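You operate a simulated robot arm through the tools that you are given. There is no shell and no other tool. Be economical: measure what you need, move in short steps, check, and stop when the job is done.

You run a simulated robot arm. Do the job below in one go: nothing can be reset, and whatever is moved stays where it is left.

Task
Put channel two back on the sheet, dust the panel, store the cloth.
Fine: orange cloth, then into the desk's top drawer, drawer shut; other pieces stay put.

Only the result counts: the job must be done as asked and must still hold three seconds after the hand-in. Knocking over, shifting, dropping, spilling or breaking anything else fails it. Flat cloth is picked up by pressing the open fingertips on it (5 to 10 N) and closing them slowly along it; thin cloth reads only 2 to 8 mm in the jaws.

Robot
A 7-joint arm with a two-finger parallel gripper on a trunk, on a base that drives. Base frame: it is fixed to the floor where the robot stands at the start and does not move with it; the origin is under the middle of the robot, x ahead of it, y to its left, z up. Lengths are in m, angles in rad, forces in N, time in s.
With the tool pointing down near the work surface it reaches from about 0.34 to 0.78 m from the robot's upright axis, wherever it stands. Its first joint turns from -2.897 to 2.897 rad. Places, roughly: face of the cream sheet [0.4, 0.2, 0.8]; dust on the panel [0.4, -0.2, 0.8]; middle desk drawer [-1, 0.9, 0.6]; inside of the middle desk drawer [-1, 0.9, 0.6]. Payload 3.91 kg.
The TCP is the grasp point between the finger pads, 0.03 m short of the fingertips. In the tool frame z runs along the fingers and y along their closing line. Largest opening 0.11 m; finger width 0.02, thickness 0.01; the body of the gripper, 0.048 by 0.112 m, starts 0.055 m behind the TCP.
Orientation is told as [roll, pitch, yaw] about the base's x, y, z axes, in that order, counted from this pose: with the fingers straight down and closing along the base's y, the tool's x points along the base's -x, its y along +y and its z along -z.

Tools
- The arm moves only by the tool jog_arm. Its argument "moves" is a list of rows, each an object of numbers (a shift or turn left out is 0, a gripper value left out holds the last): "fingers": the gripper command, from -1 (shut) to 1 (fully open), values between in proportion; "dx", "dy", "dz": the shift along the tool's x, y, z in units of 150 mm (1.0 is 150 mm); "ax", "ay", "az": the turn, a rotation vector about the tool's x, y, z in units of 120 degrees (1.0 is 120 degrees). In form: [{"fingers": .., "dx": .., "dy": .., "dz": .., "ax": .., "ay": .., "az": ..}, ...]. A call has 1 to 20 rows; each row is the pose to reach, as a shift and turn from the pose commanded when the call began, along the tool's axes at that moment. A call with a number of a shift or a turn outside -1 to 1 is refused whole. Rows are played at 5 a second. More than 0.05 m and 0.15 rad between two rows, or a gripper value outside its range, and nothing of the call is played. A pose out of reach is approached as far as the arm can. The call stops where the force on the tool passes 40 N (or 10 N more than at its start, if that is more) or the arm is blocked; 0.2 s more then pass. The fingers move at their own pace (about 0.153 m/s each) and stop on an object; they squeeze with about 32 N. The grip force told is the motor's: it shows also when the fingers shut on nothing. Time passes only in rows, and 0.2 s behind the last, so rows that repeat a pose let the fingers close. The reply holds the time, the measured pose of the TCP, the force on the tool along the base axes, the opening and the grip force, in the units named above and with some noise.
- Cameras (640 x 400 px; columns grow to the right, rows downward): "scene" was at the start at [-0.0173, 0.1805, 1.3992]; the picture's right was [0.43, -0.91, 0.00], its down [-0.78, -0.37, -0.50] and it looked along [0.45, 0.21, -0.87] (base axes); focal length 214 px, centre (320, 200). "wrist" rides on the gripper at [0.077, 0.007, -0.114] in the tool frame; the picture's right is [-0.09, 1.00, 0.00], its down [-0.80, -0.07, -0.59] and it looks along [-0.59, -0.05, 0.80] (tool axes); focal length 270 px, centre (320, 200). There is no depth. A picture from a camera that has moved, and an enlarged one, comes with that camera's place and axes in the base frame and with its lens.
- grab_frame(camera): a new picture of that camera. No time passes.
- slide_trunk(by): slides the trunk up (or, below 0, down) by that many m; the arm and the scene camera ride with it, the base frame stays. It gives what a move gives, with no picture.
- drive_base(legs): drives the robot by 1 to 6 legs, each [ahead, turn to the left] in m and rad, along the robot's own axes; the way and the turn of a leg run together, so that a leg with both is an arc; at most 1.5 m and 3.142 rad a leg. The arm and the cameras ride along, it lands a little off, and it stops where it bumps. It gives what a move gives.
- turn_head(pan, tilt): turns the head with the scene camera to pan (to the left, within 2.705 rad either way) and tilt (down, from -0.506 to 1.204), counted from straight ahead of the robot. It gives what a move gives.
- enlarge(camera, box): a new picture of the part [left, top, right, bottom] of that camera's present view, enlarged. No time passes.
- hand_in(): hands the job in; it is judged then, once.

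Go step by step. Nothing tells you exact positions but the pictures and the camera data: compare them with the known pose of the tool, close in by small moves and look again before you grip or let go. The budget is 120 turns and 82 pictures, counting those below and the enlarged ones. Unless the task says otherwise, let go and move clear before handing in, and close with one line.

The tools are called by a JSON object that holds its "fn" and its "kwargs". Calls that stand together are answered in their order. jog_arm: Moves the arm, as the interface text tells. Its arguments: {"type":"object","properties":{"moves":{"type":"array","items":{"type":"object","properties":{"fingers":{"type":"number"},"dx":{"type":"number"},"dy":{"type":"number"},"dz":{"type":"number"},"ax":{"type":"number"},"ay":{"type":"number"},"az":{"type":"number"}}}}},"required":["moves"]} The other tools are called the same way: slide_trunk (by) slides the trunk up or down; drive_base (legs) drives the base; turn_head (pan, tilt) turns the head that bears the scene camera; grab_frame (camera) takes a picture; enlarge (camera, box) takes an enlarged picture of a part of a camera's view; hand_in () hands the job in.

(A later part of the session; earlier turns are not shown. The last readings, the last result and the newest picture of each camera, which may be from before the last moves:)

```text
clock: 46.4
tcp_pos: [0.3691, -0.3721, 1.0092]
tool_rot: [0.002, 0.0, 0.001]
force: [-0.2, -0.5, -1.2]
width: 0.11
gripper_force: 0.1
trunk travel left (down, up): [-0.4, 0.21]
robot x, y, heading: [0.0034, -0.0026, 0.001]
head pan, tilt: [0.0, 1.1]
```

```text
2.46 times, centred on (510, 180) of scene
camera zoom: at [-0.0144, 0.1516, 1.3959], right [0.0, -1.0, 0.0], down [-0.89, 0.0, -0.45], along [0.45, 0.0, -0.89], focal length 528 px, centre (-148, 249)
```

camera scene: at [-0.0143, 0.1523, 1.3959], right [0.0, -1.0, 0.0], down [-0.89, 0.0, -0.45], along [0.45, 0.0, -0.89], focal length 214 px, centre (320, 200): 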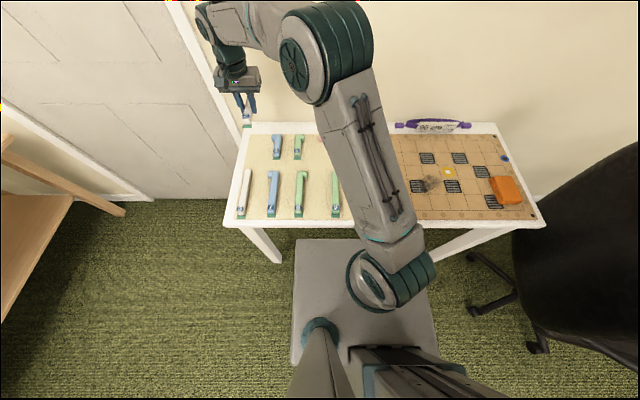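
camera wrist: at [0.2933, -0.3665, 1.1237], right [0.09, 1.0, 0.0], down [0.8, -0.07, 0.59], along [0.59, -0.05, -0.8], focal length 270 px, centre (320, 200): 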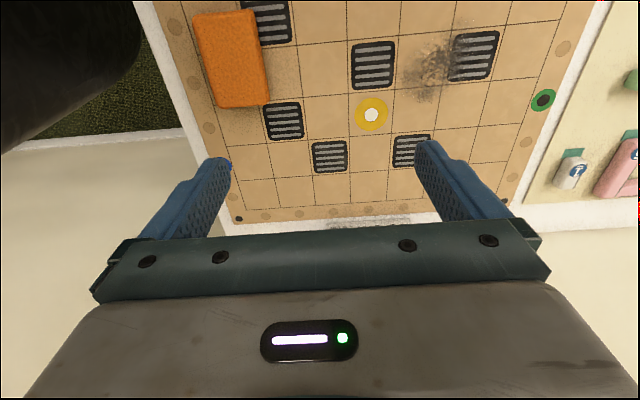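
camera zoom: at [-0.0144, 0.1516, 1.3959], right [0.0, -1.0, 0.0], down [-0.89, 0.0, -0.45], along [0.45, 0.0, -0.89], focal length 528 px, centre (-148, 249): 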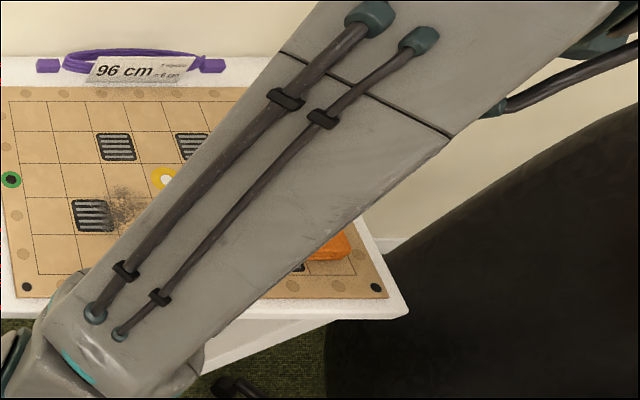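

The cloth spans about x 0.29–0.39, y -0.505–-0.44. I'll move above its middle at a safe height and look closely.

{"fn": "jog_arm", "kwargs": {"moves": [{"dx": 0.09, "dy": -0.25}, {"dx": 0.18, "dy": -0.5}, {"dx": 0.18, "dy": -0.673}, {"dx": 0.18, "dy": -0.673, "dz": 0.2}, {"dx": 0.18, "dy": -0.673, "dz": 0.4}, {"dx": 0.18, "dy": -0.673, "dz": 0.6}]}}

{"fn": "grab_frame", "kwargs": {"camera": "wrist"}}

{"fn": "turn_head", "kwargs": {"pan": -0.9, "tilt": 1.0}}

{"fn": "grab_frame", "kwargs": {"camera": "scene"}}

```text
clock: 47.8
tcp_pos: [0.3417, -0.4733, 0.9189]
tool_rot: [0.0, -0.002, 0.0]
force: [0.1, -0.7, -0.3]
width: 0.11
gripper_force: 0.0
trunk travel left (down, up): [-0.4, 0.21]
robot x, y, heading: [0.0002, -0.0024, 0.001]
head pan, tilt: [0.0, 1.1]
```

```text
45 pictures are left
camera wrist: at [0.266, -0.4659, 1.0331], right [0.09, 1.0, 0.0], down [0.8, -0.07, 0.6], along [0.59, -0.05, -0.8], focal length 270 px, centre (320, 200)
```

wrist: 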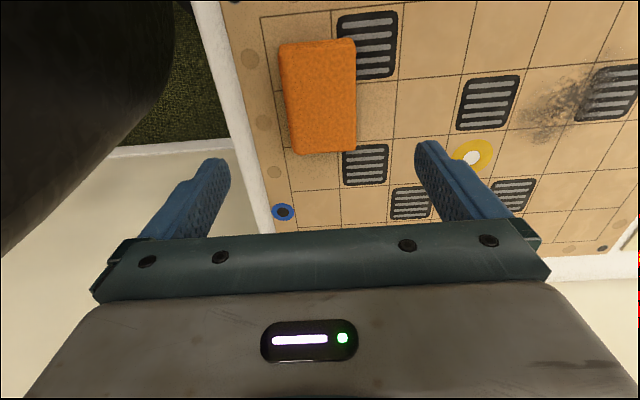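

```text
clock: 49.0
tcp_pos: [0.3432, -0.4711, 0.9205]
tool_rot: [0.0, 0.001, -0.001]
force: [-0.6, -0.7, 0.4]
width: 0.1099
gripper_force: 0.0
trunk travel left (down, up): [-0.4, 0.21]
robot x, y, heading: [0.0021, 0.002, 0.005]
head pan, tilt: [-0.901, 1.0]
```

```text
44 pictures are left
camera scene: at [-0.0343, 0.0972, 1.4025], right [-0.78, -0.62, 0.0], down [-0.52, 0.66, -0.54], along [0.34, -0.42, -0.84], focal length 214 px, centre (320, 200)
```

scene: 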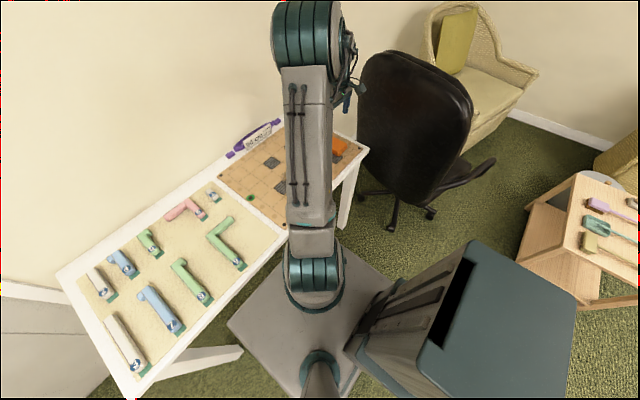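

The chair is well clear (y < -0.67) and the tool is centred on the cloth. I'll narrow the fingers to 4 cm and descend to touch it.

{"fn": "jog_arm", "kwargs": {"moves": [{"fingers": -0.27}, {"fingers": -0.27, "dz": 0.2}, {"fingers": -0.27, "dz": 0.4}, {"fingers": -0.27, "dz": 0.55}, {"fingers": -0.27, "dz": 0.65}, {"fingers": -0.27, "dz": 0.65}]}}

{"fn": "grab_frame", "kwargs": {"camera": "wrist"}}

{"fn": "enlarge", "kwargs": {"camera": "scene", "box": [290, 60, 410, 180]}}

```text
clock: 50.4
tcp_pos: [0.344, -0.4713, 0.8211]
tool_rot: [0.0, 0.0, 0.0]
force: [0.8, 0.5, -0.5]
width: 0.04
gripper_force: 0.1
trunk travel left (down, up): [-0.4, 0.21]
robot x, y, heading: [0.0002, -0.0025, 0.001]
head pan, tilt: [-0.901, 1.0]
```

```text
43 pictures are left
camera wrist: at [0.2676, -0.4652, 0.9349], right [0.09, 1.0, 0.0], down [0.8, -0.07, 0.59], along [0.59, -0.05, -0.8], focal length 270 px, centre (320, 200)
```

wrist: 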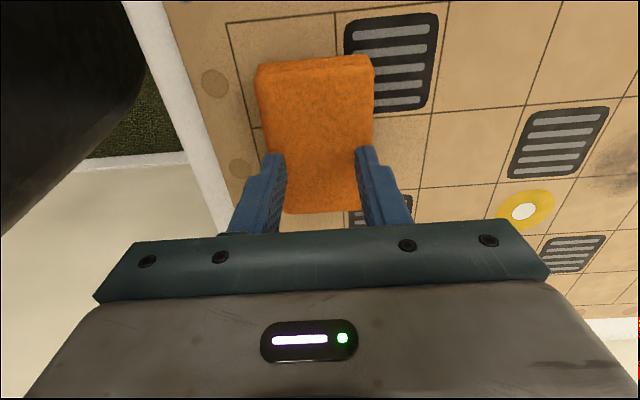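

```text
3.33 times, centred on (350, 120) of scene
camera zoom: at [-0.0343, 0.0971, 1.4025], right [-0.78, -0.62, 0.0], down [-0.52, 0.66, -0.54], along [0.34, -0.42, -0.84], focal length 715 px, centre (220, 467)
```

zoom: 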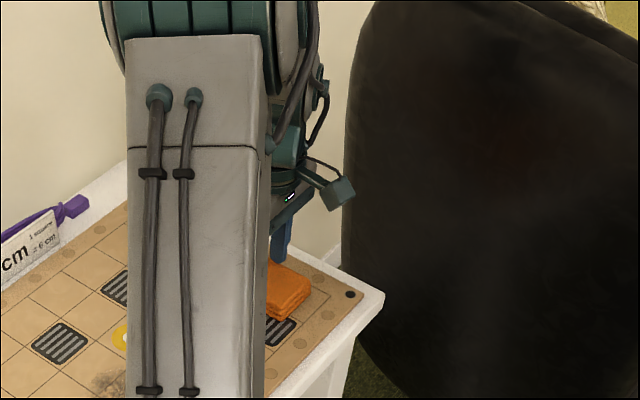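

{"fn": "jog_arm", "kwargs": {"moves": [{"dz": 0.02}, {"dz": 0.04}, {"dz": 0.06}, {"dz": 0.06}]}}

{"fn": "jog_arm", "kwargs": {"moves": [{"dz": 0.01}, {"dz": 0.02}, {"dz": 0.02}]}}

{"fn": "jog_arm", "kwargs": {"moves": [{"dz": 0.01}, {"dz": 0.02}, {"dz": 0.02}]}}

```text
clock: 51.4
tcp_pos: [0.3435, -0.4719, 0.8148]
tool_rot: [-0.004, -0.005, 0.001]
force: [0.3, 0.1, 22.4]
width: 0.0403
gripper_force: 0.0
trunk travel left (down, up): [-0.4, 0.21]
robot x, y, heading: [-0.0026, 0.0004, -0.002]
head pan, tilt: [-0.901, 1.0]
```

```text
clock: 51.9
tcp_pos: [0.3436, -0.4721, 0.8155]
tool_rot: [-0.007, -0.006, 0.0]
force: [-3.5, 5.5, 17.8]
width: 0.0406
gripper_force: 0.5
trunk travel left (down, up): [-0.4, 0.21]
robot x, y, heading: [0.0024, 0.0009, -0.004]
head pan, tilt: [-0.901, 1.0]
stopped in row 2: the force on the tool passed its limit (the readings are from after the stop); the commanded pose is now the measured one
```

```text
clock: 52.5
tcp_pos: [0.3432, -0.4733, 0.8146]
tool_rot: [-0.012, -0.008, 0.001]
force: [-5.1, 4.7, 19.2]
width: 0.0428
gripper_force: 2.4
trunk travel left (down, up): [-0.4, 0.21]
robot x, y, heading: [-0.0005, -0.0007, 0.001]
head pan, tilt: [-0.901, 1.0]
stopped in row 3: the force on the tool passed its limit (the readings are from after the stop); the commanded pose is now the measured one
```

The cloth is firm, with its top at about 0.785. I'll back off to a light press.

{"fn": "jog_arm", "kwargs": {"moves": [{"dz": -0.008}, {"dz": -0.008}]}}

```text
clock: 53.1
tcp_pos: [0.345, -0.4722, 0.8146]
tool_rot: [-0.01, -0.009, -0.001]
force: [-3.9, 2.7, 17.4]
width: 0.0417
gripper_force: 1.8
trunk travel left (down, up): [-0.4, 0.21]
robot x, y, heading: [-0.0009, -0.0017, -0.002]
head pan, tilt: [-0.901, 1.0]
```

{"fn": "jog_arm", "kwargs": {"moves": [{"dz": -0.007}, {"dz": -0.007}]}}

{"fn": "jog_arm", "kwargs": {"moves": [{"dz": -0.007}, {"dz": -0.007}]}}

```text
clock: 53.8
tcp_pos: [0.3439, -0.4721, 0.8153]
tool_rot: [-0.008, -0.007, 0.001]
force: [-3.1, 2.7, 9.3]
width: 0.0413
gripper_force: 1.5
trunk travel left (down, up): [-0.4, 0.21]
robot x, y, heading: [-0.0011, 0.0005, -0.001]
head pan, tilt: [-0.901, 1.0]
```

```text
clock: 54.4
tcp_pos: [0.345, -0.4737, 0.8162]
tool_rot: [-0.009, -0.007, 0.0]
force: [-0.1, 0.1, 0.1]
width: 0.0402
gripper_force: 0.1
trunk travel left (down, up): [-0.4, 0.21]
robot x, y, heading: [0.0026, 0.0008, 0.002]
head pan, tilt: [-0.901, 1.0]
```

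The stack is firm like a block (about 65 mm wide), so straddling it is the sounder grip. I'll raise, open fully and level the tool.

{"fn": "jog_arm", "kwargs": {"moves": [{"dz": -0.1, "ax": -0.0043, "ay": 0.0034}, {"dz": -0.2, "ax": -0.0043, "ay": 0.0034, "fingers": 1}, {"dz": -0.2, "ax": -0.0043, "ay": 0.0034, "fingers": 1}, {"dz": -0.2, "ax": -0.0043, "ay": 0.0034, "fingers": 1}]}}

{"fn": "grab_frame", "kwargs": {"camera": "wrist"}}

```text
clock: 55.4
tcp_pos: [0.3441, -0.4726, 0.8473]
tool_rot: [-0.002, 0.001, 0.0]
force: [0.1, 0.1, 0.7]
width: 0.1098
gripper_force: 0.1
trunk travel left (down, up): [-0.4, 0.21]
robot x, y, heading: [0.0016, 0.0015, 0.004]
head pan, tilt: [-0.901, 1.0]
```

```text
41 pictures are left
camera wrist: at [0.2676, -0.4675, 0.9614], right [0.09, 1.0, 0.0], down [0.8, -0.07, 0.59], along [0.59, -0.05, -0.8], focal length 270 px, centre (320, 200)
```

wrist: 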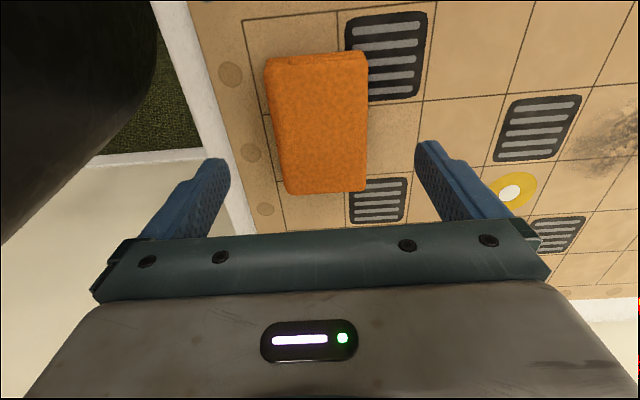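

{"fn": "jog_arm", "kwargs": {"moves": [{"dz": 0.1}, {"dz": 0.2}, {"dz": 0.28}, {"dz": 0.33}, {"dz": 0.33}]}}

{"fn": "jog_arm", "kwargs": {"moves": [{"fingers": 0.7}, {"fingers": 0.5}, {"fingers": 0.35}, {"fingers": 0.2}, {"fingers": 0.1}, {"fingers": 0.1}]}}

```text
clock: 56.5
tcp_pos: [0.3448, -0.4742, 0.7959]
tool_rot: [0.001, 0.0, 0.001]
force: [-0.2, 0.2, 0.2]
width: 0.1099
gripper_force: 0.1
trunk travel left (down, up): [-0.4, 0.21]
robot x, y, heading: [0.0026, -0.0054, -0.001]
head pan, tilt: [-0.901, 1.0]
```

```text
clock: 58.0
tcp_pos: [0.3458, -0.4733, 0.7971]
tool_rot: [0.001, 0.0, 0.0]
force: [0.1, 0.4, 0.4]
width: 0.0647
gripper_force: 31.8
trunk travel left (down, up): [-0.4, 0.21]
robot x, y, heading: [-0.0, 0.001, 0.004]
head pan, tilt: [-0.901, 1.0]
```

Gripped at 64.7 mm with 32 N. I'll lift and check.

{"fn": "jog_arm", "kwargs": {"moves": [{"fingers": -0.5}, {"fingers": -0.5, "dz": -0.15}, {"fingers": -0.5, "dz": -0.3}, {"fingers": -0.5, "dz": -0.5}, {"fingers": -0.5, "dz": -0.5}]}}

{"fn": "grab_frame", "kwargs": {"camera": "wrist"}}

```text
clock: 59.1
tcp_pos: [0.3446, -0.4738, 0.8713]
tool_rot: [-0.001, 0.0, 0.0]
force: [0.3, -0.8, 0.4]
width: 0.0649
gripper_force: 32.2
trunk travel left (down, up): [-0.4, 0.21]
robot x, y, heading: [0.0012, -0.0017, -0.001]
head pan, tilt: [-0.901, 1.0]
```

```text
40 pictures are left
camera wrist: at [0.2689, -0.4673, 0.9857], right [0.09, 1.0, 0.0], down [0.8, -0.07, 0.59], along [0.59, -0.05, -0.8], focal length 270 px, centre (320, 200)
```

wrist: 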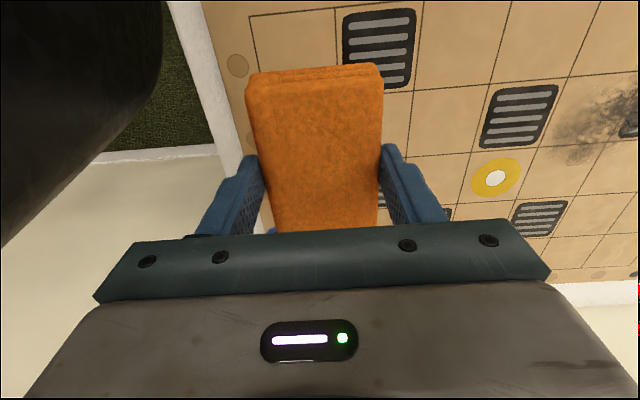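

The cloth is held as a solid pad. I'll move it over the dust area and look at it first.

{"fn": "jog_arm", "kwargs": {"moves": [{"dy": 0.25}, {"dy": 0.5}, {"dy": 0.75}, {"dy": 1.0}, {"dy": 1.0}]}}

{"fn": "turn_head", "kwargs": {"pan": 0.2, "tilt": 1.0}}

{"fn": "grab_frame", "kwargs": {"camera": "scene"}}

{"fn": "enlarge", "kwargs": {"camera": "wrist", "box": [340, 0, 640, 200]}}

```text
clock: 60.4
tcp_pos: [0.3463, -0.3237, 0.8725]
tool_rot: [-0.001, -0.001, 0.0]
force: [0.1, -0.5, -1.1]
width: 0.065
gripper_force: 31.4
trunk travel left (down, up): [-0.4, 0.21]
robot x, y, heading: [0.002, 0.0035, 0.003]
head pan, tilt: [-0.901, 1.0]
```

```text
clock: 61.7
tcp_pos: [0.3461, -0.3244, 0.8727]
tool_rot: [0.001, 0.0, -0.002]
force: [0.0, -0.2, -0.6]
width: 0.0649
gripper_force: 32.5
trunk travel left (down, up): [-0.4, 0.21]
robot x, y, heading: [0.0006, -0.0024, -0.003]
head pan, tilt: [0.201, 1.0]
```

```text
39 pictures are left
camera scene: at [-0.0093, 0.1657, 1.4025], right [0.2, -0.98, 0.0], down [-0.82, -0.17, -0.54], along [0.53, 0.11, -0.84], focal length 214 px, centre (320, 200)
```

scene: 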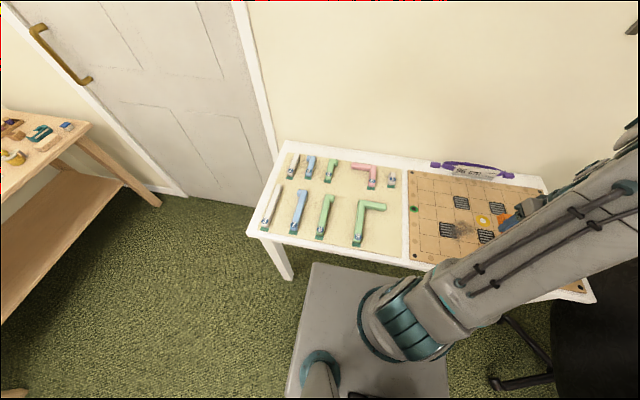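

```text
2.00 times, centred on (490, 100) of wrist
camera zoom: at [0.27, -0.3183, 0.9872], right [0.09, 1.0, 0.0], down [0.8, -0.07, 0.59], along [0.59, -0.05, -0.8], focal length 541 px, centre (-20, 400)
```

zoom: 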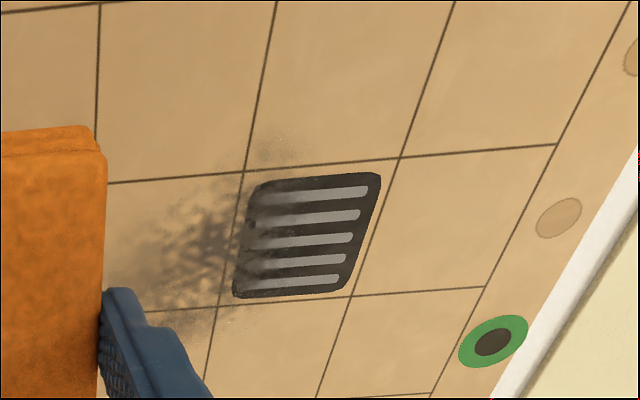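

The dust lies within about x 0.32–0.41, y -0.28–-0.17. I'll lower the cloth beside it with a light press.

{"fn": "jog_arm", "kwargs": {"moves": [{"dx": -0.13, "dy": 0.03}, {"dx": -0.13, "dy": 0.03, "dz": 0.2}, {"dx": -0.13, "dy": 0.03, "dz": 0.4}, {"dx": -0.13, "dy": 0.03, "dz": 0.48}, {"dx": -0.13, "dy": 0.03, "dz": 0.5}, {"dx": -0.13, "dy": 0.03, "dz": 0.5}]}}

{"fn": "jog_arm", "kwargs": {"moves": [{"dz": 0.006}, {"dz": 0.012}, {"dz": 0.012}]}}

```text
clock: 63.1
tcp_pos: [0.3634, -0.3204, 0.7972]
tool_rot: [0.0, 0.001, -0.001]
force: [-0.6, 0.3, -0.7]
width: 0.0647
gripper_force: 32.2
trunk travel left (down, up): [-0.4, 0.21]
robot x, y, heading: [0.0011, -0.0012, 0.003]
head pan, tilt: [0.201, 1.0]
```

```text
clock: 63.9
tcp_pos: [0.3655, -0.319, 0.7967]
tool_rot: [0.0, -0.001, 0.001]
force: [-1.0, 1.9, 11.3]
width: 0.0649
gripper_force: 31.9
trunk travel left (down, up): [-0.4, 0.21]
robot x, y, heading: [0.0018, 0.0018, -0.0]
head pan, tilt: [0.201, 1.0]
```

Contact at 11 N. I'll sweep across the dust and back.

{"fn": "jog_arm", "kwargs": {"moves": [{"dy": 0.12}, {"dy": 0.25}, {"dy": 0.38}, {"dy": 0.5}, {"dy": 0.63}, {"dy": 0.75}, {"dy": 0.88}, {"dy": 1.0}, {"dy": 0.88}, {"dy": 0.75}, {"dy": 0.63}, {"dy": 0.5}, {"dy": 0.38}, {"dy": 0.25}, {"dy": 0.12}, {"dy": 0}]}}

{"fn": "enlarge", "kwargs": {"camera": "scene", "box": [400, 160, 560, 270]}}

{"fn": "enlarge", "kwargs": {"camera": "wrist", "box": [340, 0, 640, 200]}}

```text
clock: 65.3
tcp_pos: [0.3635, -0.2093, 0.7965]
tool_rot: [-0.005, -0.005, -0.001]
force: [-3.1, 2.5, 20.2]
width: 0.065
gripper_force: 31.8
trunk travel left (down, up): [-0.4, 0.21]
robot x, y, heading: [-0.0017, 0.0015, -0.0]
head pan, tilt: [0.201, 1.0]
stopped in row 7: the force on the tool passed its limit (the readings are from after the stop); the commanded pose is now the measured one
```

```text
3.64 times, centred on (480, 215) of scene
camera zoom: at [-0.0106, 0.1666, 1.4023], right [0.2, -0.98, 0.0], down [-0.82, -0.17, -0.54], along [0.53, 0.11, -0.84], focal length 780 px, centre (-262, 146)
```

zoom: 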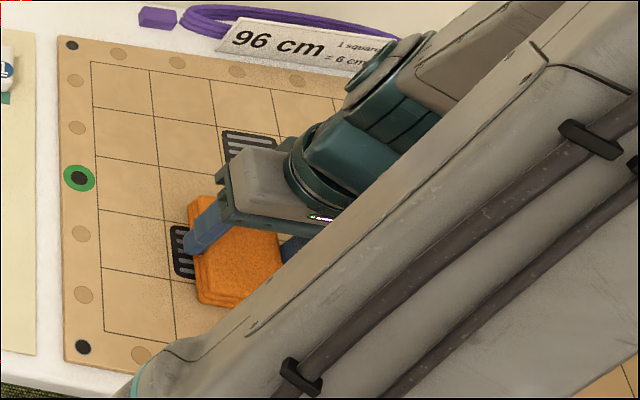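

```text
2.00 times, centred on (490, 100) of wrist
camera zoom: at [0.288, -0.2032, 0.9097], right [0.09, 1.0, -0.01], down [0.8, -0.07, 0.6], along [0.6, -0.06, -0.8], focal length 541 px, centre (-20, 400)
```

zoom: 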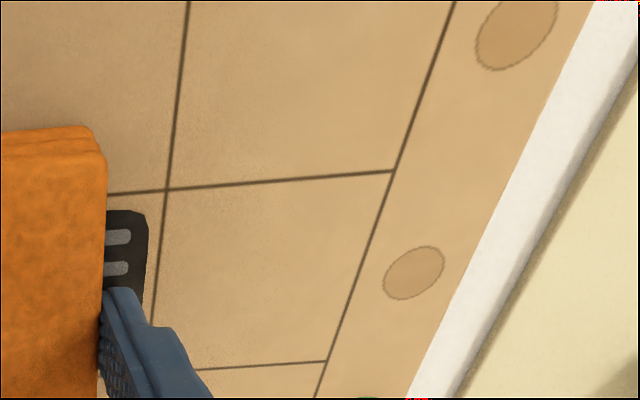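

The force rose past the limit mid-sweep. I'll ease the press by about 1.5 mm, level the tool and continue.

{"fn": "jog_arm", "kwargs": {"moves": [{"dz": -0.011, "ax": -0.0024, "ay": 0.0024}, {"dz": -0.011, "ax": -0.0024, "ay": 0.0024}]}}

{"fn": "jog_arm", "kwargs": {"moves": [{"dy": 0.12}, {"dy": 0.25}, {"dy": 0.38}, {"dy": 0.45}, {"dy": 0.35}, {"dy": 0.2}, {"dy": 0.05}, {"dy": -0.1}, {"dy": -0.25}, {"dy": -0.4}, {"dy": -0.55}, {"dy": -0.7}, {"dy": -0.75}]}}

{"fn": "enlarge", "kwargs": {"camera": "wrist", "box": [340, 0, 640, 200]}}

```text
clock: 65.9
tcp_pos: [0.3647, -0.21, 0.7966]
tool_rot: [0.0, 0.002, 0.001]
force: [-0.5, 0.7, 0.5]
width: 0.0648
gripper_force: 31.7
trunk travel left (down, up): [-0.4, 0.21]
robot x, y, heading: [-0.0021, 0.0005, -0.003]
head pan, tilt: [0.201, 1.0]
```

```text
clock: 68.7
tcp_pos: [0.3664, -0.3237, 0.7968]
tool_rot: [0.001, 0.003, 0.001]
force: [-0.9, -0.5, -0.5]
width: 0.065
gripper_force: 31.3
trunk travel left (down, up): [-0.4, 0.21]
robot x, y, heading: [0.0013, -0.0016, -0.005]
head pan, tilt: [0.201, 1.0]
```

```text
2.00 times, centred on (490, 100) of wrist
camera zoom: at [0.2897, -0.3176, 0.9108], right [0.09, 1.0, 0.0], down [0.8, -0.07, 0.59], along [0.59, -0.05, -0.81], focal length 541 px, centre (-20, 400)
```

zoom: 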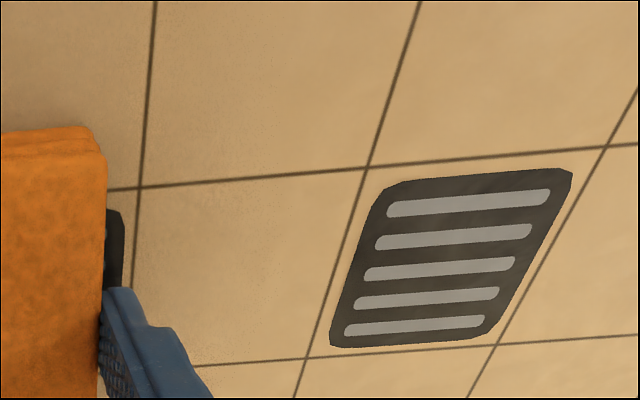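

The dust looks wiped. I'll lift and check the whole panel.

{"fn": "jog_arm", "kwargs": {"moves": [{"dz": -0.25}, {"dz": -0.5}, {"dz": -0.75}, {"dz": -1.0}, {"dz": -1.0}]}}

{"fn": "jog_arm", "kwargs": {"moves": [{"dy": -0.25}, {"dy": -0.5}, {"dy": -0.7}]}}

{"fn": "enlarge", "kwargs": {"camera": "scene", "box": [400, 160, 560, 270]}}

{"fn": "grab_frame", "kwargs": {"camera": "wrist"}}

```text
clock: 69.9
tcp_pos: [0.3661, -0.3224, 0.9457]
tool_rot: [0.0, 0.003, -0.001]
force: [-0.2, 0.5, -0.9]
width: 0.0651
gripper_force: 31.7
trunk travel left (down, up): [-0.4, 0.21]
robot x, y, heading: [-0.0006, 0.0022, -0.002]
head pan, tilt: [0.201, 1.0]
```

```text
clock: 70.7
tcp_pos: [0.3658, -0.429, 0.9471]
tool_rot: [0.0, 0.003, -0.002]
force: [-0.4, 0.4, 0.2]
width: 0.0648
gripper_force: 32.6
trunk travel left (down, up): [-0.4, 0.21]
robot x, y, heading: [-0.0011, 0.0021, -0.005]
head pan, tilt: [0.201, 1.0]
```

```text
3.64 times, centred on (480, 215) of scene
camera zoom: at [-0.009, 0.1655, 1.4025], right [0.2, -0.98, 0.0], down [-0.82, -0.17, -0.54], along [0.53, 0.11, -0.84], focal length 780 px, centre (-262, 146)
```

zoom: 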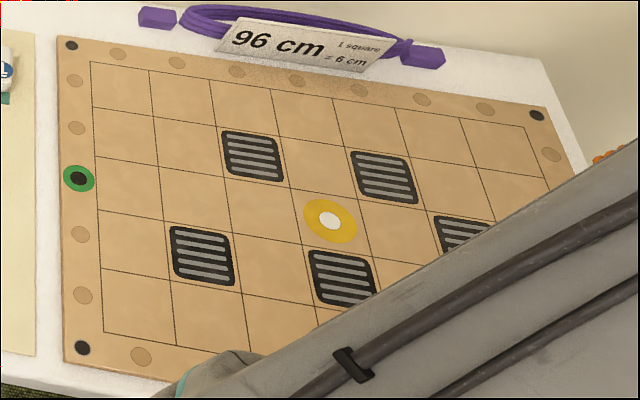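

```text
33 pictures are left
camera wrist: at [0.2899, -0.4226, 1.0606], right [0.09, 1.0, 0.0], down [0.8, -0.07, 0.59], along [0.59, -0.05, -0.8], focal length 270 px, centre (320, 200)
```

wrist: 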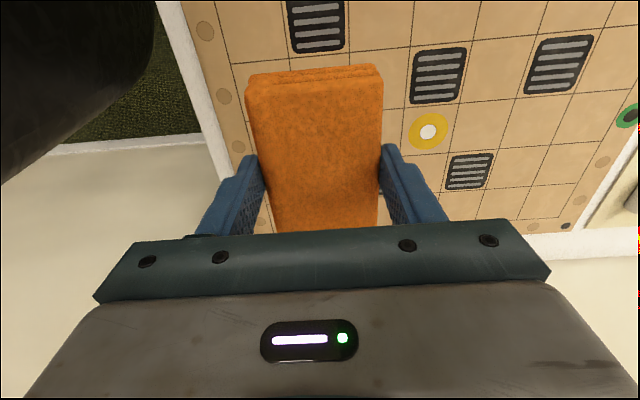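

The panel is clean. Next is the desk, so I'll look at its drawers.

{"fn": "turn_head", "kwargs": {"pan": 2.25, "tilt": 0.6}}

{"fn": "enlarge", "kwargs": {"camera": "scene", "box": [160, 120, 400, 290]}}

```text
clock: 72.7
tcp_pos: [0.3664, -0.4277, 0.9461]
tool_rot: [-0.001, 0.002, 0.001]
force: [-0.7, -0.1, -0.3]
width: 0.0648
gripper_force: 32.4
trunk travel left (down, up): [-0.4, 0.21]
robot x, y, heading: [0.0013, -0.0011, -0.004]
head pan, tilt: [2.25, 0.6]
```

```text
2.35 times, centred on (280, 205) of scene
camera zoom: at [-0.1327, 0.2208, 1.4345], right [0.78, 0.63, 0.0], down [0.35, -0.44, -0.83], along [-0.52, 0.64, -0.56], focal length 505 px, centre (414, 188)
```

zoom: 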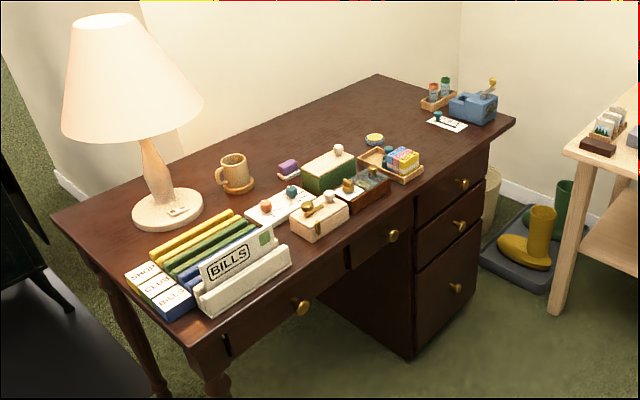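

The desk front is at x ≈ -0.80, facing +x. The named middle drawer's knob is near (-0.81, 0.96, 0.60), in the top row under the desktop. I'll tuck the arm ahead, holding the cloth, and then drive over.

{"fn": "jog_arm", "kwargs": {"moves": [{"dy": 0.25, "dx": -0.06, "dz": -0.2}, {"dy": 0.5, "dx": -0.12, "dz": -0.4}, {"dy": 0.75, "dx": -0.18, "dz": -0.6}, {"dy": 1.0, "dx": -0.2, "dz": -0.7}]}}

{"fn": "jog_arm", "kwargs": {"moves": [{"dy": 0.25}, {"dy": 0.5}, {"dy": 0.75}, {"dy": 1.0}]}}

{"fn": "jog_arm", "kwargs": {"moves": [{"dy": 0.25}, {"dy": 0.5}, {"dy": 0.75}, {"dy": 0.85}]}}

{"fn": "drive_base", "kwargs": {"legs": [[-0.35, 0], [0, 1.571]]}}

{"fn": "turn_head", "kwargs": {"pan": 0.9, "tilt": 0.7}}

{"fn": "grab_frame", "kwargs": {"camera": "scene"}}

```text
clock: 73.7
tcp_pos: [0.3964, -0.2756, 1.053]
tool_rot: [0.0, 0.002, -0.002]
force: [0.7, -0.6, -0.1]
width: 0.0651
gripper_force: 32.8
trunk travel left (down, up): [-0.4, 0.21]
robot x, y, heading: [0.0024, 0.0029, -0.001]
head pan, tilt: [2.25, 0.6]
```

```text
clock: 74.7
tcp_pos: [0.3973, -0.1268, 1.05]
tool_rot: [0.0, 0.003, 0.001]
force: [0.0, 0.0, 0.3]
width: 0.0651
gripper_force: 32.3
trunk travel left (down, up): [-0.4, 0.21]
robot x, y, heading: [0.0033, 0.0005, -0.001]
head pan, tilt: [2.25, 0.6]
```

```text
clock: 75.7
tcp_pos: [0.3964, -0.0002, 1.0497]
tool_rot: [0.0, 0.001, 0.001]
force: [0.3, -0.1, -0.2]
width: 0.0648
gripper_force: 31.8
trunk travel left (down, up): [-0.4, 0.21]
robot x, y, heading: [-0.0026, -0.0021, -0.002]
head pan, tilt: [2.25, 0.6]
```

```text
clock: 81.7
tcp_pos: [-0.3429, 0.3962, 1.0498]
tool_rot: [-0.001, 0.004, 1.545]
force: [0.5, -0.7, -1.4]
width: 0.0651
gripper_force: 32.1
trunk travel left (down, up): [-0.4, 0.21]
robot x, y, heading: [-0.3509, -0.0002, 1.547]
head pan, tilt: [2.25, 0.6]
```

```text
clock: 83.2
tcp_pos: [-0.3433, 0.3963, 1.0489]
tool_rot: [-0.001, 0.002, 1.545]
force: [0.7, -0.2, -0.4]
width: 0.0651
gripper_force: 32.1
trunk travel left (down, up): [-0.4, 0.21]
robot x, y, heading: [-0.352, -0.0023, 1.54]
head pan, tilt: [0.901, 0.7]
```

```text
31 pictures are left
camera scene: at [-0.5715, -0.0157, 1.4259], right [0.64, 0.77, 0.0], down [0.49, -0.41, -0.76], along [-0.59, 0.49, -0.64], focal length 214 px, centre (320, 200)
```

scene: 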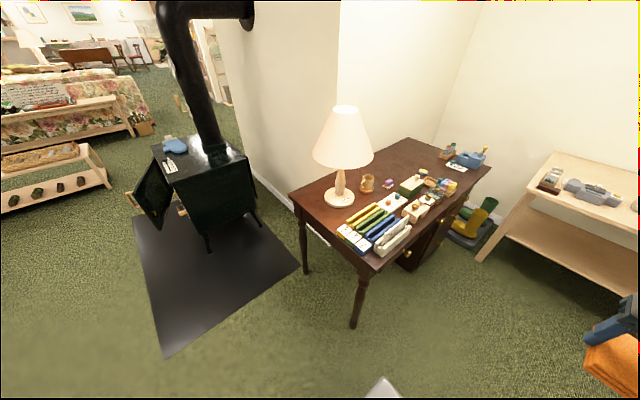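

The route is clear. I'll drive up alongside the desk and face it.

{"fn": "drive_base", "kwargs": {"legs": [[0.98, 0], [0, 1.6], [-0.15, 0]]}}

{"fn": "turn_head", "kwargs": {"pan": 0.0, "tilt": 0.8}}

{"fn": "grab_frame", "kwargs": {"camera": "scene"}}

```text
clock: 93.1
tcp_pos: [-0.5649, 0.9819, 1.0499]
tool_rot: [-0.001, 0.001, 3.1]
force: [1.0, 0.1, -1.0]
width: 0.065
gripper_force: 31.4
trunk travel left (down, up): [-0.4, 0.21]
robot x, y, heading: [-0.1722, 0.9649, 3.097]
head pan, tilt: [0.901, 0.7]
```

```text
clock: 94.3
tcp_pos: [-0.5641, 0.9806, 1.0502]
tool_rot: [0.002, 0.002, 3.101]
force: [0.5, 0.2, -0.8]
width: 0.0647
gripper_force: 32.4
trunk travel left (down, up): [-0.4, 0.21]
robot x, y, heading: [-0.1685, 0.966, 3.096]
head pan, tilt: [0.0, 0.799]
```

```text
30 pictures are left
camera scene: at [-0.1806, 0.817, 1.4176], right [0.04, 1.0, 0.0], down [0.72, -0.03, -0.7], along [-0.7, 0.03, -0.72], focal length 214 px, centre (320, 200)
```

scene: 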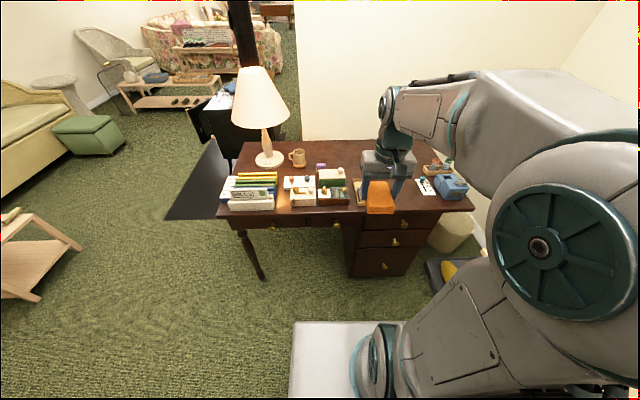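

{"fn": "enlarge", "kwargs": {"camera": "scene", "box": [210, 130, 490, 290]}}

{"fn": "grab_frame", "kwargs": {"camera": "wrist"}}

```text
2.29 times, centred on (350, 210) of scene
camera zoom: at [-0.1806, 0.817, 1.4176], right [0.04, 1.0, 0.0], down [0.72, -0.03, -0.7], along [-0.7, 0.03, -0.72], focal length 490 px, centre (251, 177)
```

zoom: 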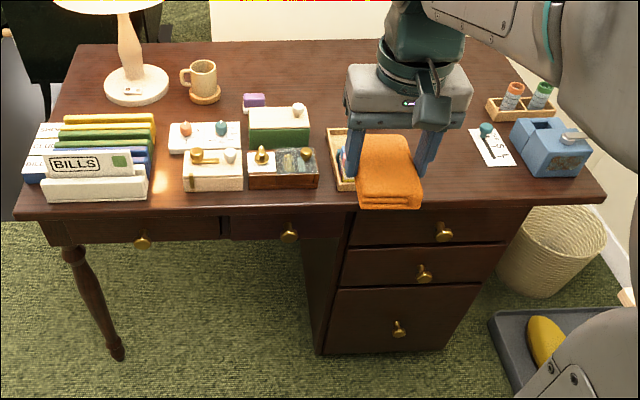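

```text
28 pictures are left
camera wrist: at [-0.4877, 0.9707, 1.1642], right [-0.13, -0.99, 0.0], down [-0.8, 0.1, 0.59], along [-0.59, 0.08, -0.81], focal length 270 px, centre (320, 200)
```

wrist: 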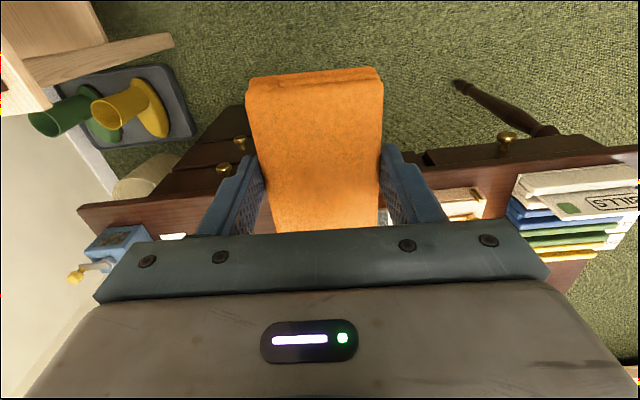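

The middle drawer's knob is at about (-0.81, 0.925, 0.60), with the drawer directly under the top. I'll first park the cloth on the free spot of the desktop near (-0.87, 1.255).

{"fn": "drive_base", "kwargs": {"legs": [[0.08, 0]]}}

{"fn": "jog_arm", "kwargs": {"moves": [{"dx": -0.197, "dy": -0.218}, {"dx": -0.394, "dy": -0.436}, {"dx": -0.591, "dy": -0.654}, {"dx": -0.788, "dy": -0.872}]}}

{"fn": "jog_arm", "kwargs": {"moves": [{"dx": -0.197, "dy": -0.218}, {"dx": -0.394, "dy": -0.436}, {"dx": -0.591, "dy": -0.654}, {"dx": -0.788, "dy": -0.872}, {"dx": -0.788, "dy": -0.872}]}}

{"fn": "enlarge", "kwargs": {"camera": "scene", "box": [260, 110, 500, 260]}}

```text
clock: 95.3
tcp_pos: [-0.644, 0.9841, 1.0489]
tool_rot: [0.001, 0.002, 3.1]
force: [0.2, -1.3, -0.4]
width: 0.0647
gripper_force: 32.3
trunk travel left (down, up): [-0.4, 0.21]
robot x, y, heading: [-0.246, 0.9693, 3.099]
head pan, tilt: [0.0, 0.799]
```

```text
clock: 96.3
tcp_pos: [-0.7585, 1.1213, 1.0502]
tool_rot: [0.001, 0.002, 3.102]
force: [0.4, -0.9, -1.1]
width: 0.0648
gripper_force: 31.7
trunk travel left (down, up): [-0.4, 0.21]
robot x, y, heading: [-0.2489, 0.9678, 3.096]
head pan, tilt: [0.0, 0.799]
```

```text
clock: 97.5
tcp_pos: [-0.87, 1.2521, 1.0492]
tool_rot: [0.001, 0.002, 3.104]
force: [-0.4, -1.0, -0.1]
width: 0.0651
gripper_force: 31.7
trunk travel left (down, up): [-0.4, 0.21]
robot x, y, heading: [-0.2496, 0.9702, 3.102]
head pan, tilt: [0.0, 0.799]
```

```text
2.67 times, centred on (380, 185) of scene
camera zoom: at [-0.2594, 0.8207, 1.4177], right [0.04, 1.0, 0.0], down [0.72, -0.03, -0.7], along [-0.7, 0.03, -0.72], focal length 572 px, centre (160, 240)
```

zoom: 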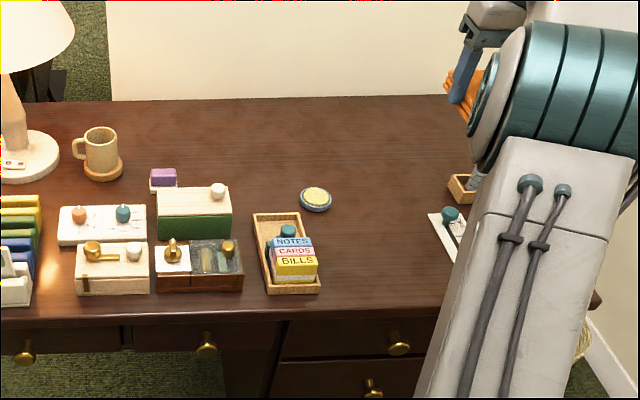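

The free area is y 1.11–1.33 at the front. I'll centre on y = 1.22 and descend.

{"fn": "jog_arm", "kwargs": {"moves": [{"dx": 0.075, "dy": 0.21}, {"dx": 0.075, "dy": 0.21, "dz": 0.3}, {"dx": 0.075, "dy": 0.21, "dz": 0.6}, {"dx": 0.075, "dy": 0.21, "dz": 0.9}]}}

{"fn": "jog_arm", "kwargs": {"moves": [{"dz": 0.25}, {"dz": 0.5}, {"dz": 0.75}, {"dz": 0.85}, {"dz": 0.85}]}}

{"fn": "enlarge", "kwargs": {"camera": "scene", "box": [260, 110, 500, 260]}}

```text
clock: 98.5
tcp_pos: [-0.859, 1.2233, 0.9152]
tool_rot: [0.0, 0.002, 3.102]
force: [0.1, 0.4, 0.2]
width: 0.065
gripper_force: 31.3
trunk travel left (down, up): [-0.4, 0.21]
robot x, y, heading: [-0.2511, 0.9707, 3.1]
head pan, tilt: [0.0, 0.799]
```

```text
clock: 99.7
tcp_pos: [-0.86, 1.2224, 0.7859]
tool_rot: [0.0, 0.003, 3.103]
force: [0.0, -0.3, 0.0]
width: 0.0646
gripper_force: 32.2
trunk travel left (down, up): [-0.4, 0.21]
robot x, y, heading: [-0.2465, 0.9685, 3.096]
head pan, tilt: [0.0, 0.799]
```

```text
2.67 times, centred on (380, 185) of scene
camera zoom: at [-0.2594, 0.8205, 1.4176], right [0.04, 1.0, 0.0], down [0.72, -0.03, -0.7], along [-0.7, 0.03, -0.72], focal length 572 px, centre (160, 240)
```

zoom: 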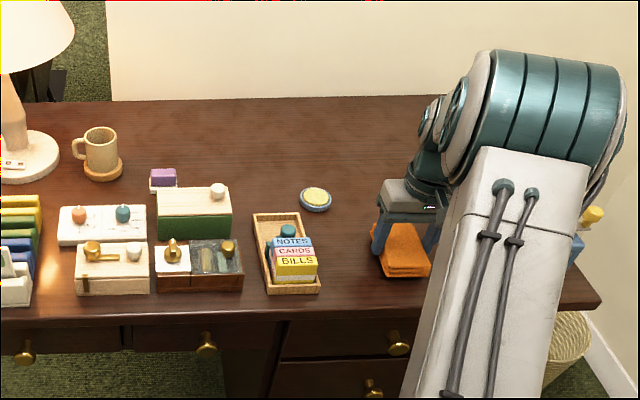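

{"fn": "jog_arm", "kwargs": {"moves": [{"dz": 0.05}, {"dz": 0.1}, {"dz": 0.15}, {"dz": 0.2}, {"dz": 0.2}]}}

{"fn": "jog_arm", "kwargs": {"moves": [{"dz": 0.02}, {"dz": 0.035}, {"dz": 0.035}]}}

```text
clock: 100.5
tcp_pos: [-0.8618, 1.2218, 0.7774]
tool_rot: [-0.005, -0.013, 3.101]
force: [2.7, -0.8, 18.2]
width: 0.0648
gripper_force: 32.4
trunk travel left (down, up): [-0.4, 0.21]
robot x, y, heading: [-0.2455, 0.9697, 3.1]
head pan, tilt: [0.0, 0.799]
stopped in row 3: the force on the tool passed its limit (the readings are from after the stop); the commanded pose is now the measured one
```

```text
clock: 100.9
tcp_pos: [-0.8632, 1.224, 0.7773]
tool_rot: [-0.006, -0.016, 3.103]
force: [1.4, -0.7, 16.8]
width: 0.0649
gripper_force: 31.5
trunk travel left (down, up): [-0.4, 0.21]
robot x, y, heading: [-0.2439, 0.9717, 3.1]
head pan, tilt: [0.0, 0.799]
stopped in row 2: the force on the tool passed its limit (the readings are from after the stop); the commanded pose is now the measured one
```

Contact: the desktop is at about 0.738. I'll ease, open a little, and lift off.

{"fn": "jog_arm", "kwargs": {"moves": [{"dz": -0.01}, {"dz": -0.01, "fingers": 0.3}, {"dz": -0.01, "fingers": 0.5}, {"dz": -0.01, "fingers": 0.5}, {"dz": -0.2, "fingers": 0.5}, {"dz": -0.5, "fingers": 0.5}, {"dz": -0.8, "fingers": 0.5}, {"dz": -1.0, "fingers": 0.5}]}}

{"fn": "jog_arm", "kwargs": {"moves": [{"dx": 0.2, "dy": 0.2, "dz": -0.2}, {"dx": 0.4, "dy": 0.4, "dz": -0.3}, {"dx": 0.6, "dy": 0.6, "dz": -0.3}, {"dx": 0.8, "dy": 0.8, "dz": -0.3}, {"dx": 1.0, "dy": 1.0, "dz": -0.3}]}}

{"fn": "enlarge", "kwargs": {"camera": "scene", "box": [230, 120, 470, 270]}}

```text
clock: 102.7
tcp_pos: [-0.8607, 1.2207, 0.9253]
tool_rot: [-0.005, -0.014, 3.103]
force: [-1.3, -0.5, 0.1]
width: 0.0827
gripper_force: 0.1
trunk travel left (down, up): [-0.4, 0.21]
robot x, y, heading: [-0.2482, 0.9654, 3.104]
head pan, tilt: [0.0, 0.799]
```

```text
refused: row 1 steps farther than a row can; nothing moved
```

```text
2.67 times, centred on (350, 195) of scene
camera zoom: at [-0.2589, 0.8203, 1.4176], right [0.04, 1.0, 0.0], down [0.72, -0.03, -0.7], along [-0.7, 0.03, -0.72], focal length 572 px, centre (240, 213)
```

zoom: 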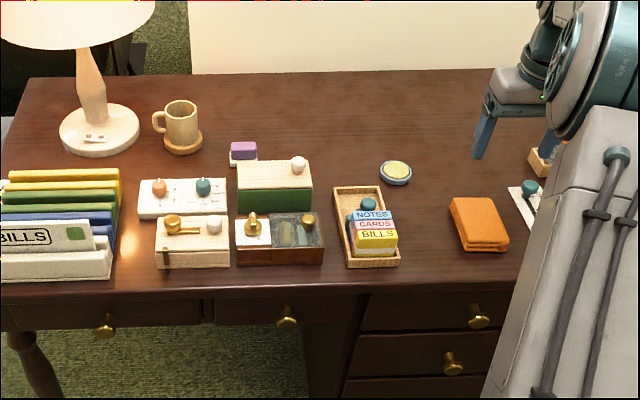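

The cloth is parked. I'll retract the arm in front of the robot, back up a little, then level the hand horizontally.

{"fn": "jog_arm", "kwargs": {"moves": [{"dx": 0.143, "dy": 0.236}, {"dx": 0.287, "dy": 0.472}, {"dx": 0.43, "dy": 0.707}, {"dx": 0.574, "dy": 0.943}]}}

{"fn": "jog_arm", "kwargs": {"moves": [{"dx": 0.143, "dy": 0.236}, {"dx": 0.287, "dy": 0.472}, {"dx": 0.43, "dy": 0.707}, {"dx": 0.574, "dy": 0.943}]}}

{"fn": "drive_base", "kwargs": {"legs": [[-0.12, 0]]}}

{"fn": "jog_arm", "kwargs": {"moves": [{"ay": -0.0625}, {"ay": -0.125}, {"ay": -0.1875}, {"ay": -0.25}, {"ay": -0.3125}, {"ay": -0.375}, {"ay": -0.4375}, {"ay": -0.5}, {"ay": -0.5625}, {"ay": -0.625}, {"ay": -0.6875}, {"ay": -0.745}, {"ay": -0.745}]}}

{"fn": "grab_frame", "kwargs": {"camera": "wrist"}}

```text
clock: 103.7
tcp_pos: [-0.7805, 1.0751, 0.9216]
tool_rot: [-0.004, -0.012, 3.103]
force: [1.0, 0.3, -0.4]
width: 0.0824
gripper_force: 0.1
trunk travel left (down, up): [-0.4, 0.21]
robot x, y, heading: [-0.248, 0.9671, 3.105]
head pan, tilt: [0.0, 0.799]
```

```text
clock: 104.7
tcp_pos: [-0.7005, 0.9336, 0.917]
tool_rot: [-0.004, -0.015, 3.101]
force: [0.6, 0.5, -0.7]
width: 0.0827
gripper_force: 0.1
trunk travel left (down, up): [-0.4, 0.21]
robot x, y, heading: [-0.2485, 0.9657, 3.1]
head pan, tilt: [0.0, 0.799]
```

```text
clock: 106.0
tcp_pos: [-0.5813, 0.9277, 0.9187]
tool_rot: [-0.005, -0.014, 3.101]
force: [-0.4, 0.6, -0.5]
width: 0.0823
gripper_force: 0.0
trunk travel left (down, up): [-0.4, 0.21]
robot x, y, heading: [-0.1308, 0.9633, 3.1]
head pan, tilt: [0.0, 0.799]
```

```text
clock: 108.8
tcp_pos: [-0.6616, 0.9027, 0.899]
tool_rot: [-2.032, -1.565, -1.152]
force: [0.2, -0.1, -0.1]
width: 0.0822
gripper_force: 0.0
out of reach, approached as far as the arm can: row 5, 6, 7, 8, 9, 10, 11, 12, 13
trunk travel left (down, up): [-0.4, 0.21]
robot x, y, heading: [-0.1261, 0.9624, 3.103]
head pan, tilt: [0.0, 0.799]
```

```text
24 pictures are left
camera wrist: at [-0.5466, 0.8891, 0.8216], right [-0.04, -1.0, 0.08], down [0.6, 0.04, 0.8], along [-0.8, 0.08, 0.59], focal length 270 px, centre (320, 200)
```

wrist: 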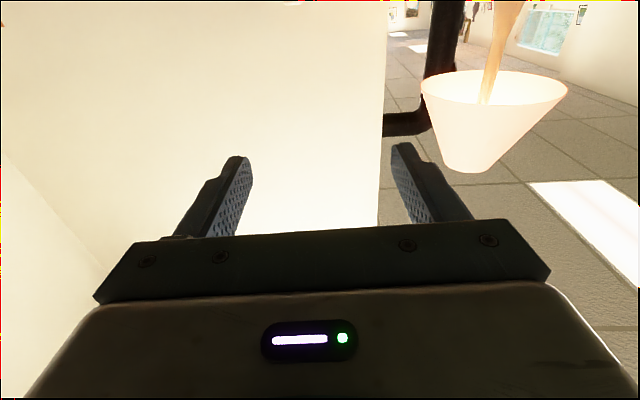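

The hand is horizontal at (-0.66, 0.90, 0.90). I'll lower the trunk to bring it to knob height and look.

{"fn": "slide_trunk", "kwargs": {"by": -0.25}}

{"fn": "grab_frame", "kwargs": {"camera": "wrist"}}

{"fn": "enlarge", "kwargs": {"camera": "scene", "box": [230, 90, 470, 240]}}

```text
clock: 111.3
tcp_pos: [-0.6616, 0.9021, 0.6497]
tool_rot: [-1.955, -1.567, -1.232]
force: [-0.1, 1.3, 0.6]
width: 0.0826
gripper_force: 0.0
trunk travel left (down, up): [-0.15, 0.46]
robot x, y, heading: [-0.1265, 0.9606, 3.106]
head pan, tilt: [0.0, 0.799]
```

```text
23 pictures are left
camera wrist: at [-0.5465, 0.8893, 0.572], right [-0.04, -1.0, 0.08], down [0.6, 0.04, 0.8], along [-0.8, 0.08, 0.59], focal length 270 px, centre (320, 200)
```

wrist: 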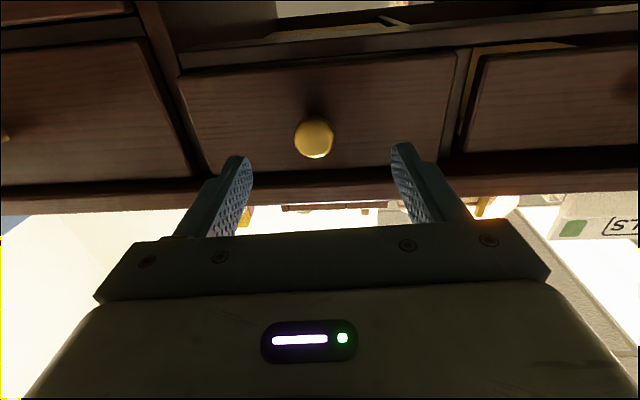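

```text
2.67 times, centred on (350, 165) of scene
camera zoom: at [-0.1399, 0.8154, 1.1677], right [0.04, 1.0, 0.0], down [0.72, -0.03, -0.7], along [-0.7, 0.03, -0.72], focal length 572 px, centre (240, 293)
```

zoom: 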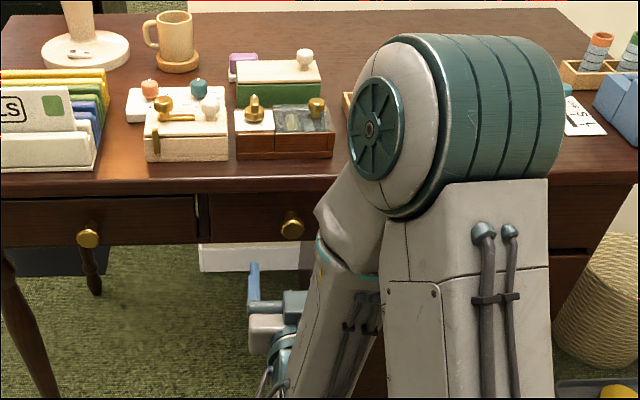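

The knob triangulates to (-0.755, 0.912, 0.661). I'll make a test move to line up.

{"fn": "jog_arm", "kwargs": {"moves": [{"dx": -0.04, "dy": -0.03, "dz": 0.1}, {"dx": -0.073, "dy": -0.067, "dz": 0.2}, {"dx": -0.073, "dy": -0.067, "dz": 0.2}]}}

{"fn": "grab_frame", "kwargs": {"camera": "wrist"}}

```text
clock: 112.1
tcp_pos: [-0.6887, 0.9006, 0.6628]
tool_rot: [-1.758, -1.563, -1.434]
force: [0.0, 0.3, 0.3]
width: 0.0827
gripper_force: 0.1
out of reach, approached as far as the arm can: row 1, 2, 3
trunk travel left (down, up): [-0.15, 0.46]
robot x, y, heading: [-0.1272, 0.964, 3.099]
head pan, tilt: [0.0, 0.799]
```

```text
21 pictures are left
camera wrist: at [-0.5745, 0.8887, 0.5846], right [-0.05, -1.0, 0.08], down [0.6, 0.04, 0.8], along [-0.8, 0.09, 0.59], focal length 270 px, centre (320, 200)
```

wrist: 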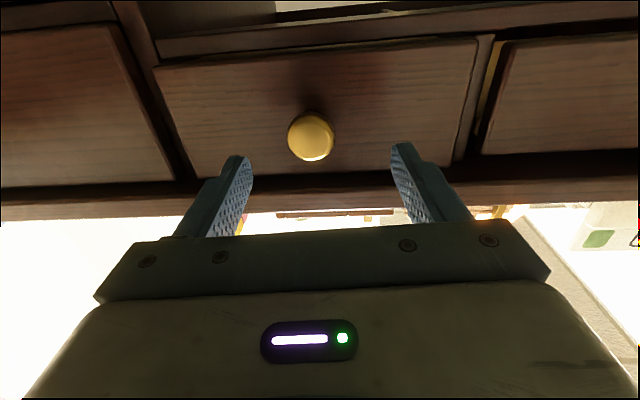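

{"fn": "jog_arm", "kwargs": {"moves": [{"dy": -0.03, "dz": 0.1}, {"dy": -0.06, "dz": 0.2}, {"dy": -0.06, "dz": 0.31}, {"dy": -0.06, "dz": 0.31}]}}

{"fn": "grab_frame", "kwargs": {"camera": "wrist"}}

{"fn": "enlarge", "kwargs": {"camera": "scene", "box": [290, 130, 390, 200]}}

```text
clock: 113.1
tcp_pos: [-0.7332, 0.8965, 0.6644]
tool_rot: [-1.626, -1.563, -1.57]
force: [0.5, -0.5, 0.9]
width: 0.0823
gripper_force: 0.3
out of reach, approached as far as the arm can: row 1, 2, 3, 4
trunk travel left (down, up): [-0.15, 0.46]
robot x, y, heading: [-0.13, 0.9681, 3.103]
head pan, tilt: [0.0, 0.799]
```

```text
20 pictures are left
camera wrist: at [-0.6192, 0.8833, 0.5868], right [-0.05, -1.0, 0.08], down [0.6, 0.03, 0.8], along [-0.8, 0.09, 0.59], focal length 270 px, centre (320, 200)
```

wrist: 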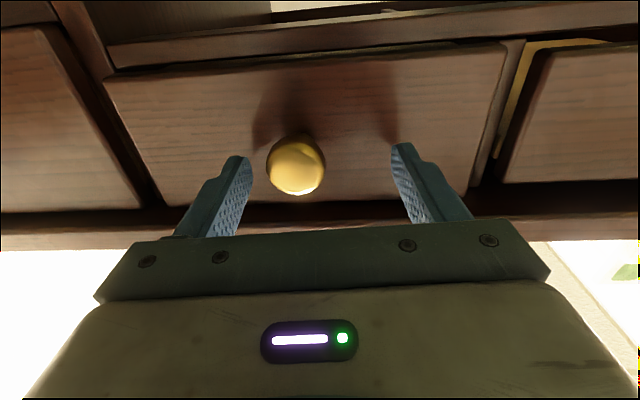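

```text
5.71 times, centred on (340, 165) of scene
camera zoom: at [-0.1399, 0.8154, 1.1676], right [0.04, 1.0, 0.0], down [0.72, -0.03, -0.7], along [-0.7, 0.03, -0.72], focal length 1226 px, centre (206, 400)
```

zoom: 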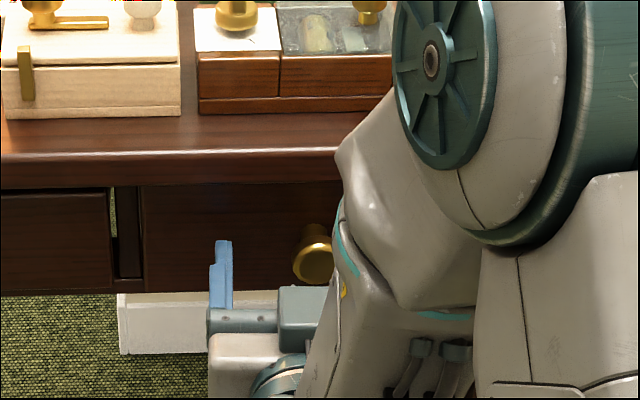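

The wrist seems to be at its limit because the forearm droops too steeply. I'll withdraw, lower the trunk more, back the base a bit, and raise the hand relative to the trunk.

{"fn": "jog_arm", "kwargs": {"moves": [{"dz": -0.15}, {"dz": -0.3}, {"dz": -0.3}]}}

{"fn": "slide_trunk", "kwargs": {"by": -0.14}}

{"fn": "drive_base", "kwargs": {"legs": [[-0.06, 0]]}}

{"fn": "jog_arm", "kwargs": {"moves": [{"dx": -0.2, "dz": 0.1}, {"dx": -0.4, "dz": 0.2}, {"dx": -0.6, "dz": 0.3, "dy": -0.05}, {"dx": -0.8, "dz": 0.3, "dy": -0.1}, {"dx": -0.93, "dz": 0.3, "dy": -0.1}, {"dx": -0.93, "dz": 0.3, "dy": -0.1}]}}

```text
clock: 113.9
tcp_pos: [-0.6889, 0.8954, 0.6655]
tool_rot: [-1.959, -1.566, -1.23]
force: [0.5, -0.8, -0.1]
width: 0.0824
gripper_force: 0.0
trunk travel left (down, up): [-0.15, 0.46]
robot x, y, heading: [-0.1312, 0.9671, 3.095]
head pan, tilt: [0.0, 0.799]
```

```text
clock: 115.6
tcp_pos: [-0.6894, 0.895, 0.5247]
tool_rot: [-1.959, -1.567, -1.226]
force: [0.5, 0.2, 0.1]
width: 0.0826
gripper_force: 0.1
trunk travel left (down, up): [-0.01, 0.6]
robot x, y, heading: [-0.1295, 0.9632, 3.1]
head pan, tilt: [0.0, 0.799]
```

```text
clock: 116.6
tcp_pos: [-0.6297, 0.893, 0.5261]
tool_rot: [-1.954, -1.565, -1.234]
force: [0.3, -0.4, -0.8]
width: 0.0824
gripper_force: 0.1
trunk travel left (down, up): [-0.01, 0.6]
robot x, y, heading: [-0.0711, 0.9598, 3.097]
head pan, tilt: [0.0, 0.799]
```

```text
clock: 118.0
tcp_pos: [-0.6739, 0.9094, 0.6634]
tool_rot: [-1.927, -1.566, -1.258]
force: [0.0, -0.9, -0.8]
width: 0.0824
gripper_force: 0.0
trunk travel left (down, up): [-0.01, 0.6]
robot x, y, heading: [-0.0662, 0.9585, 3.102]
head pan, tilt: [0.0, 0.799]
```

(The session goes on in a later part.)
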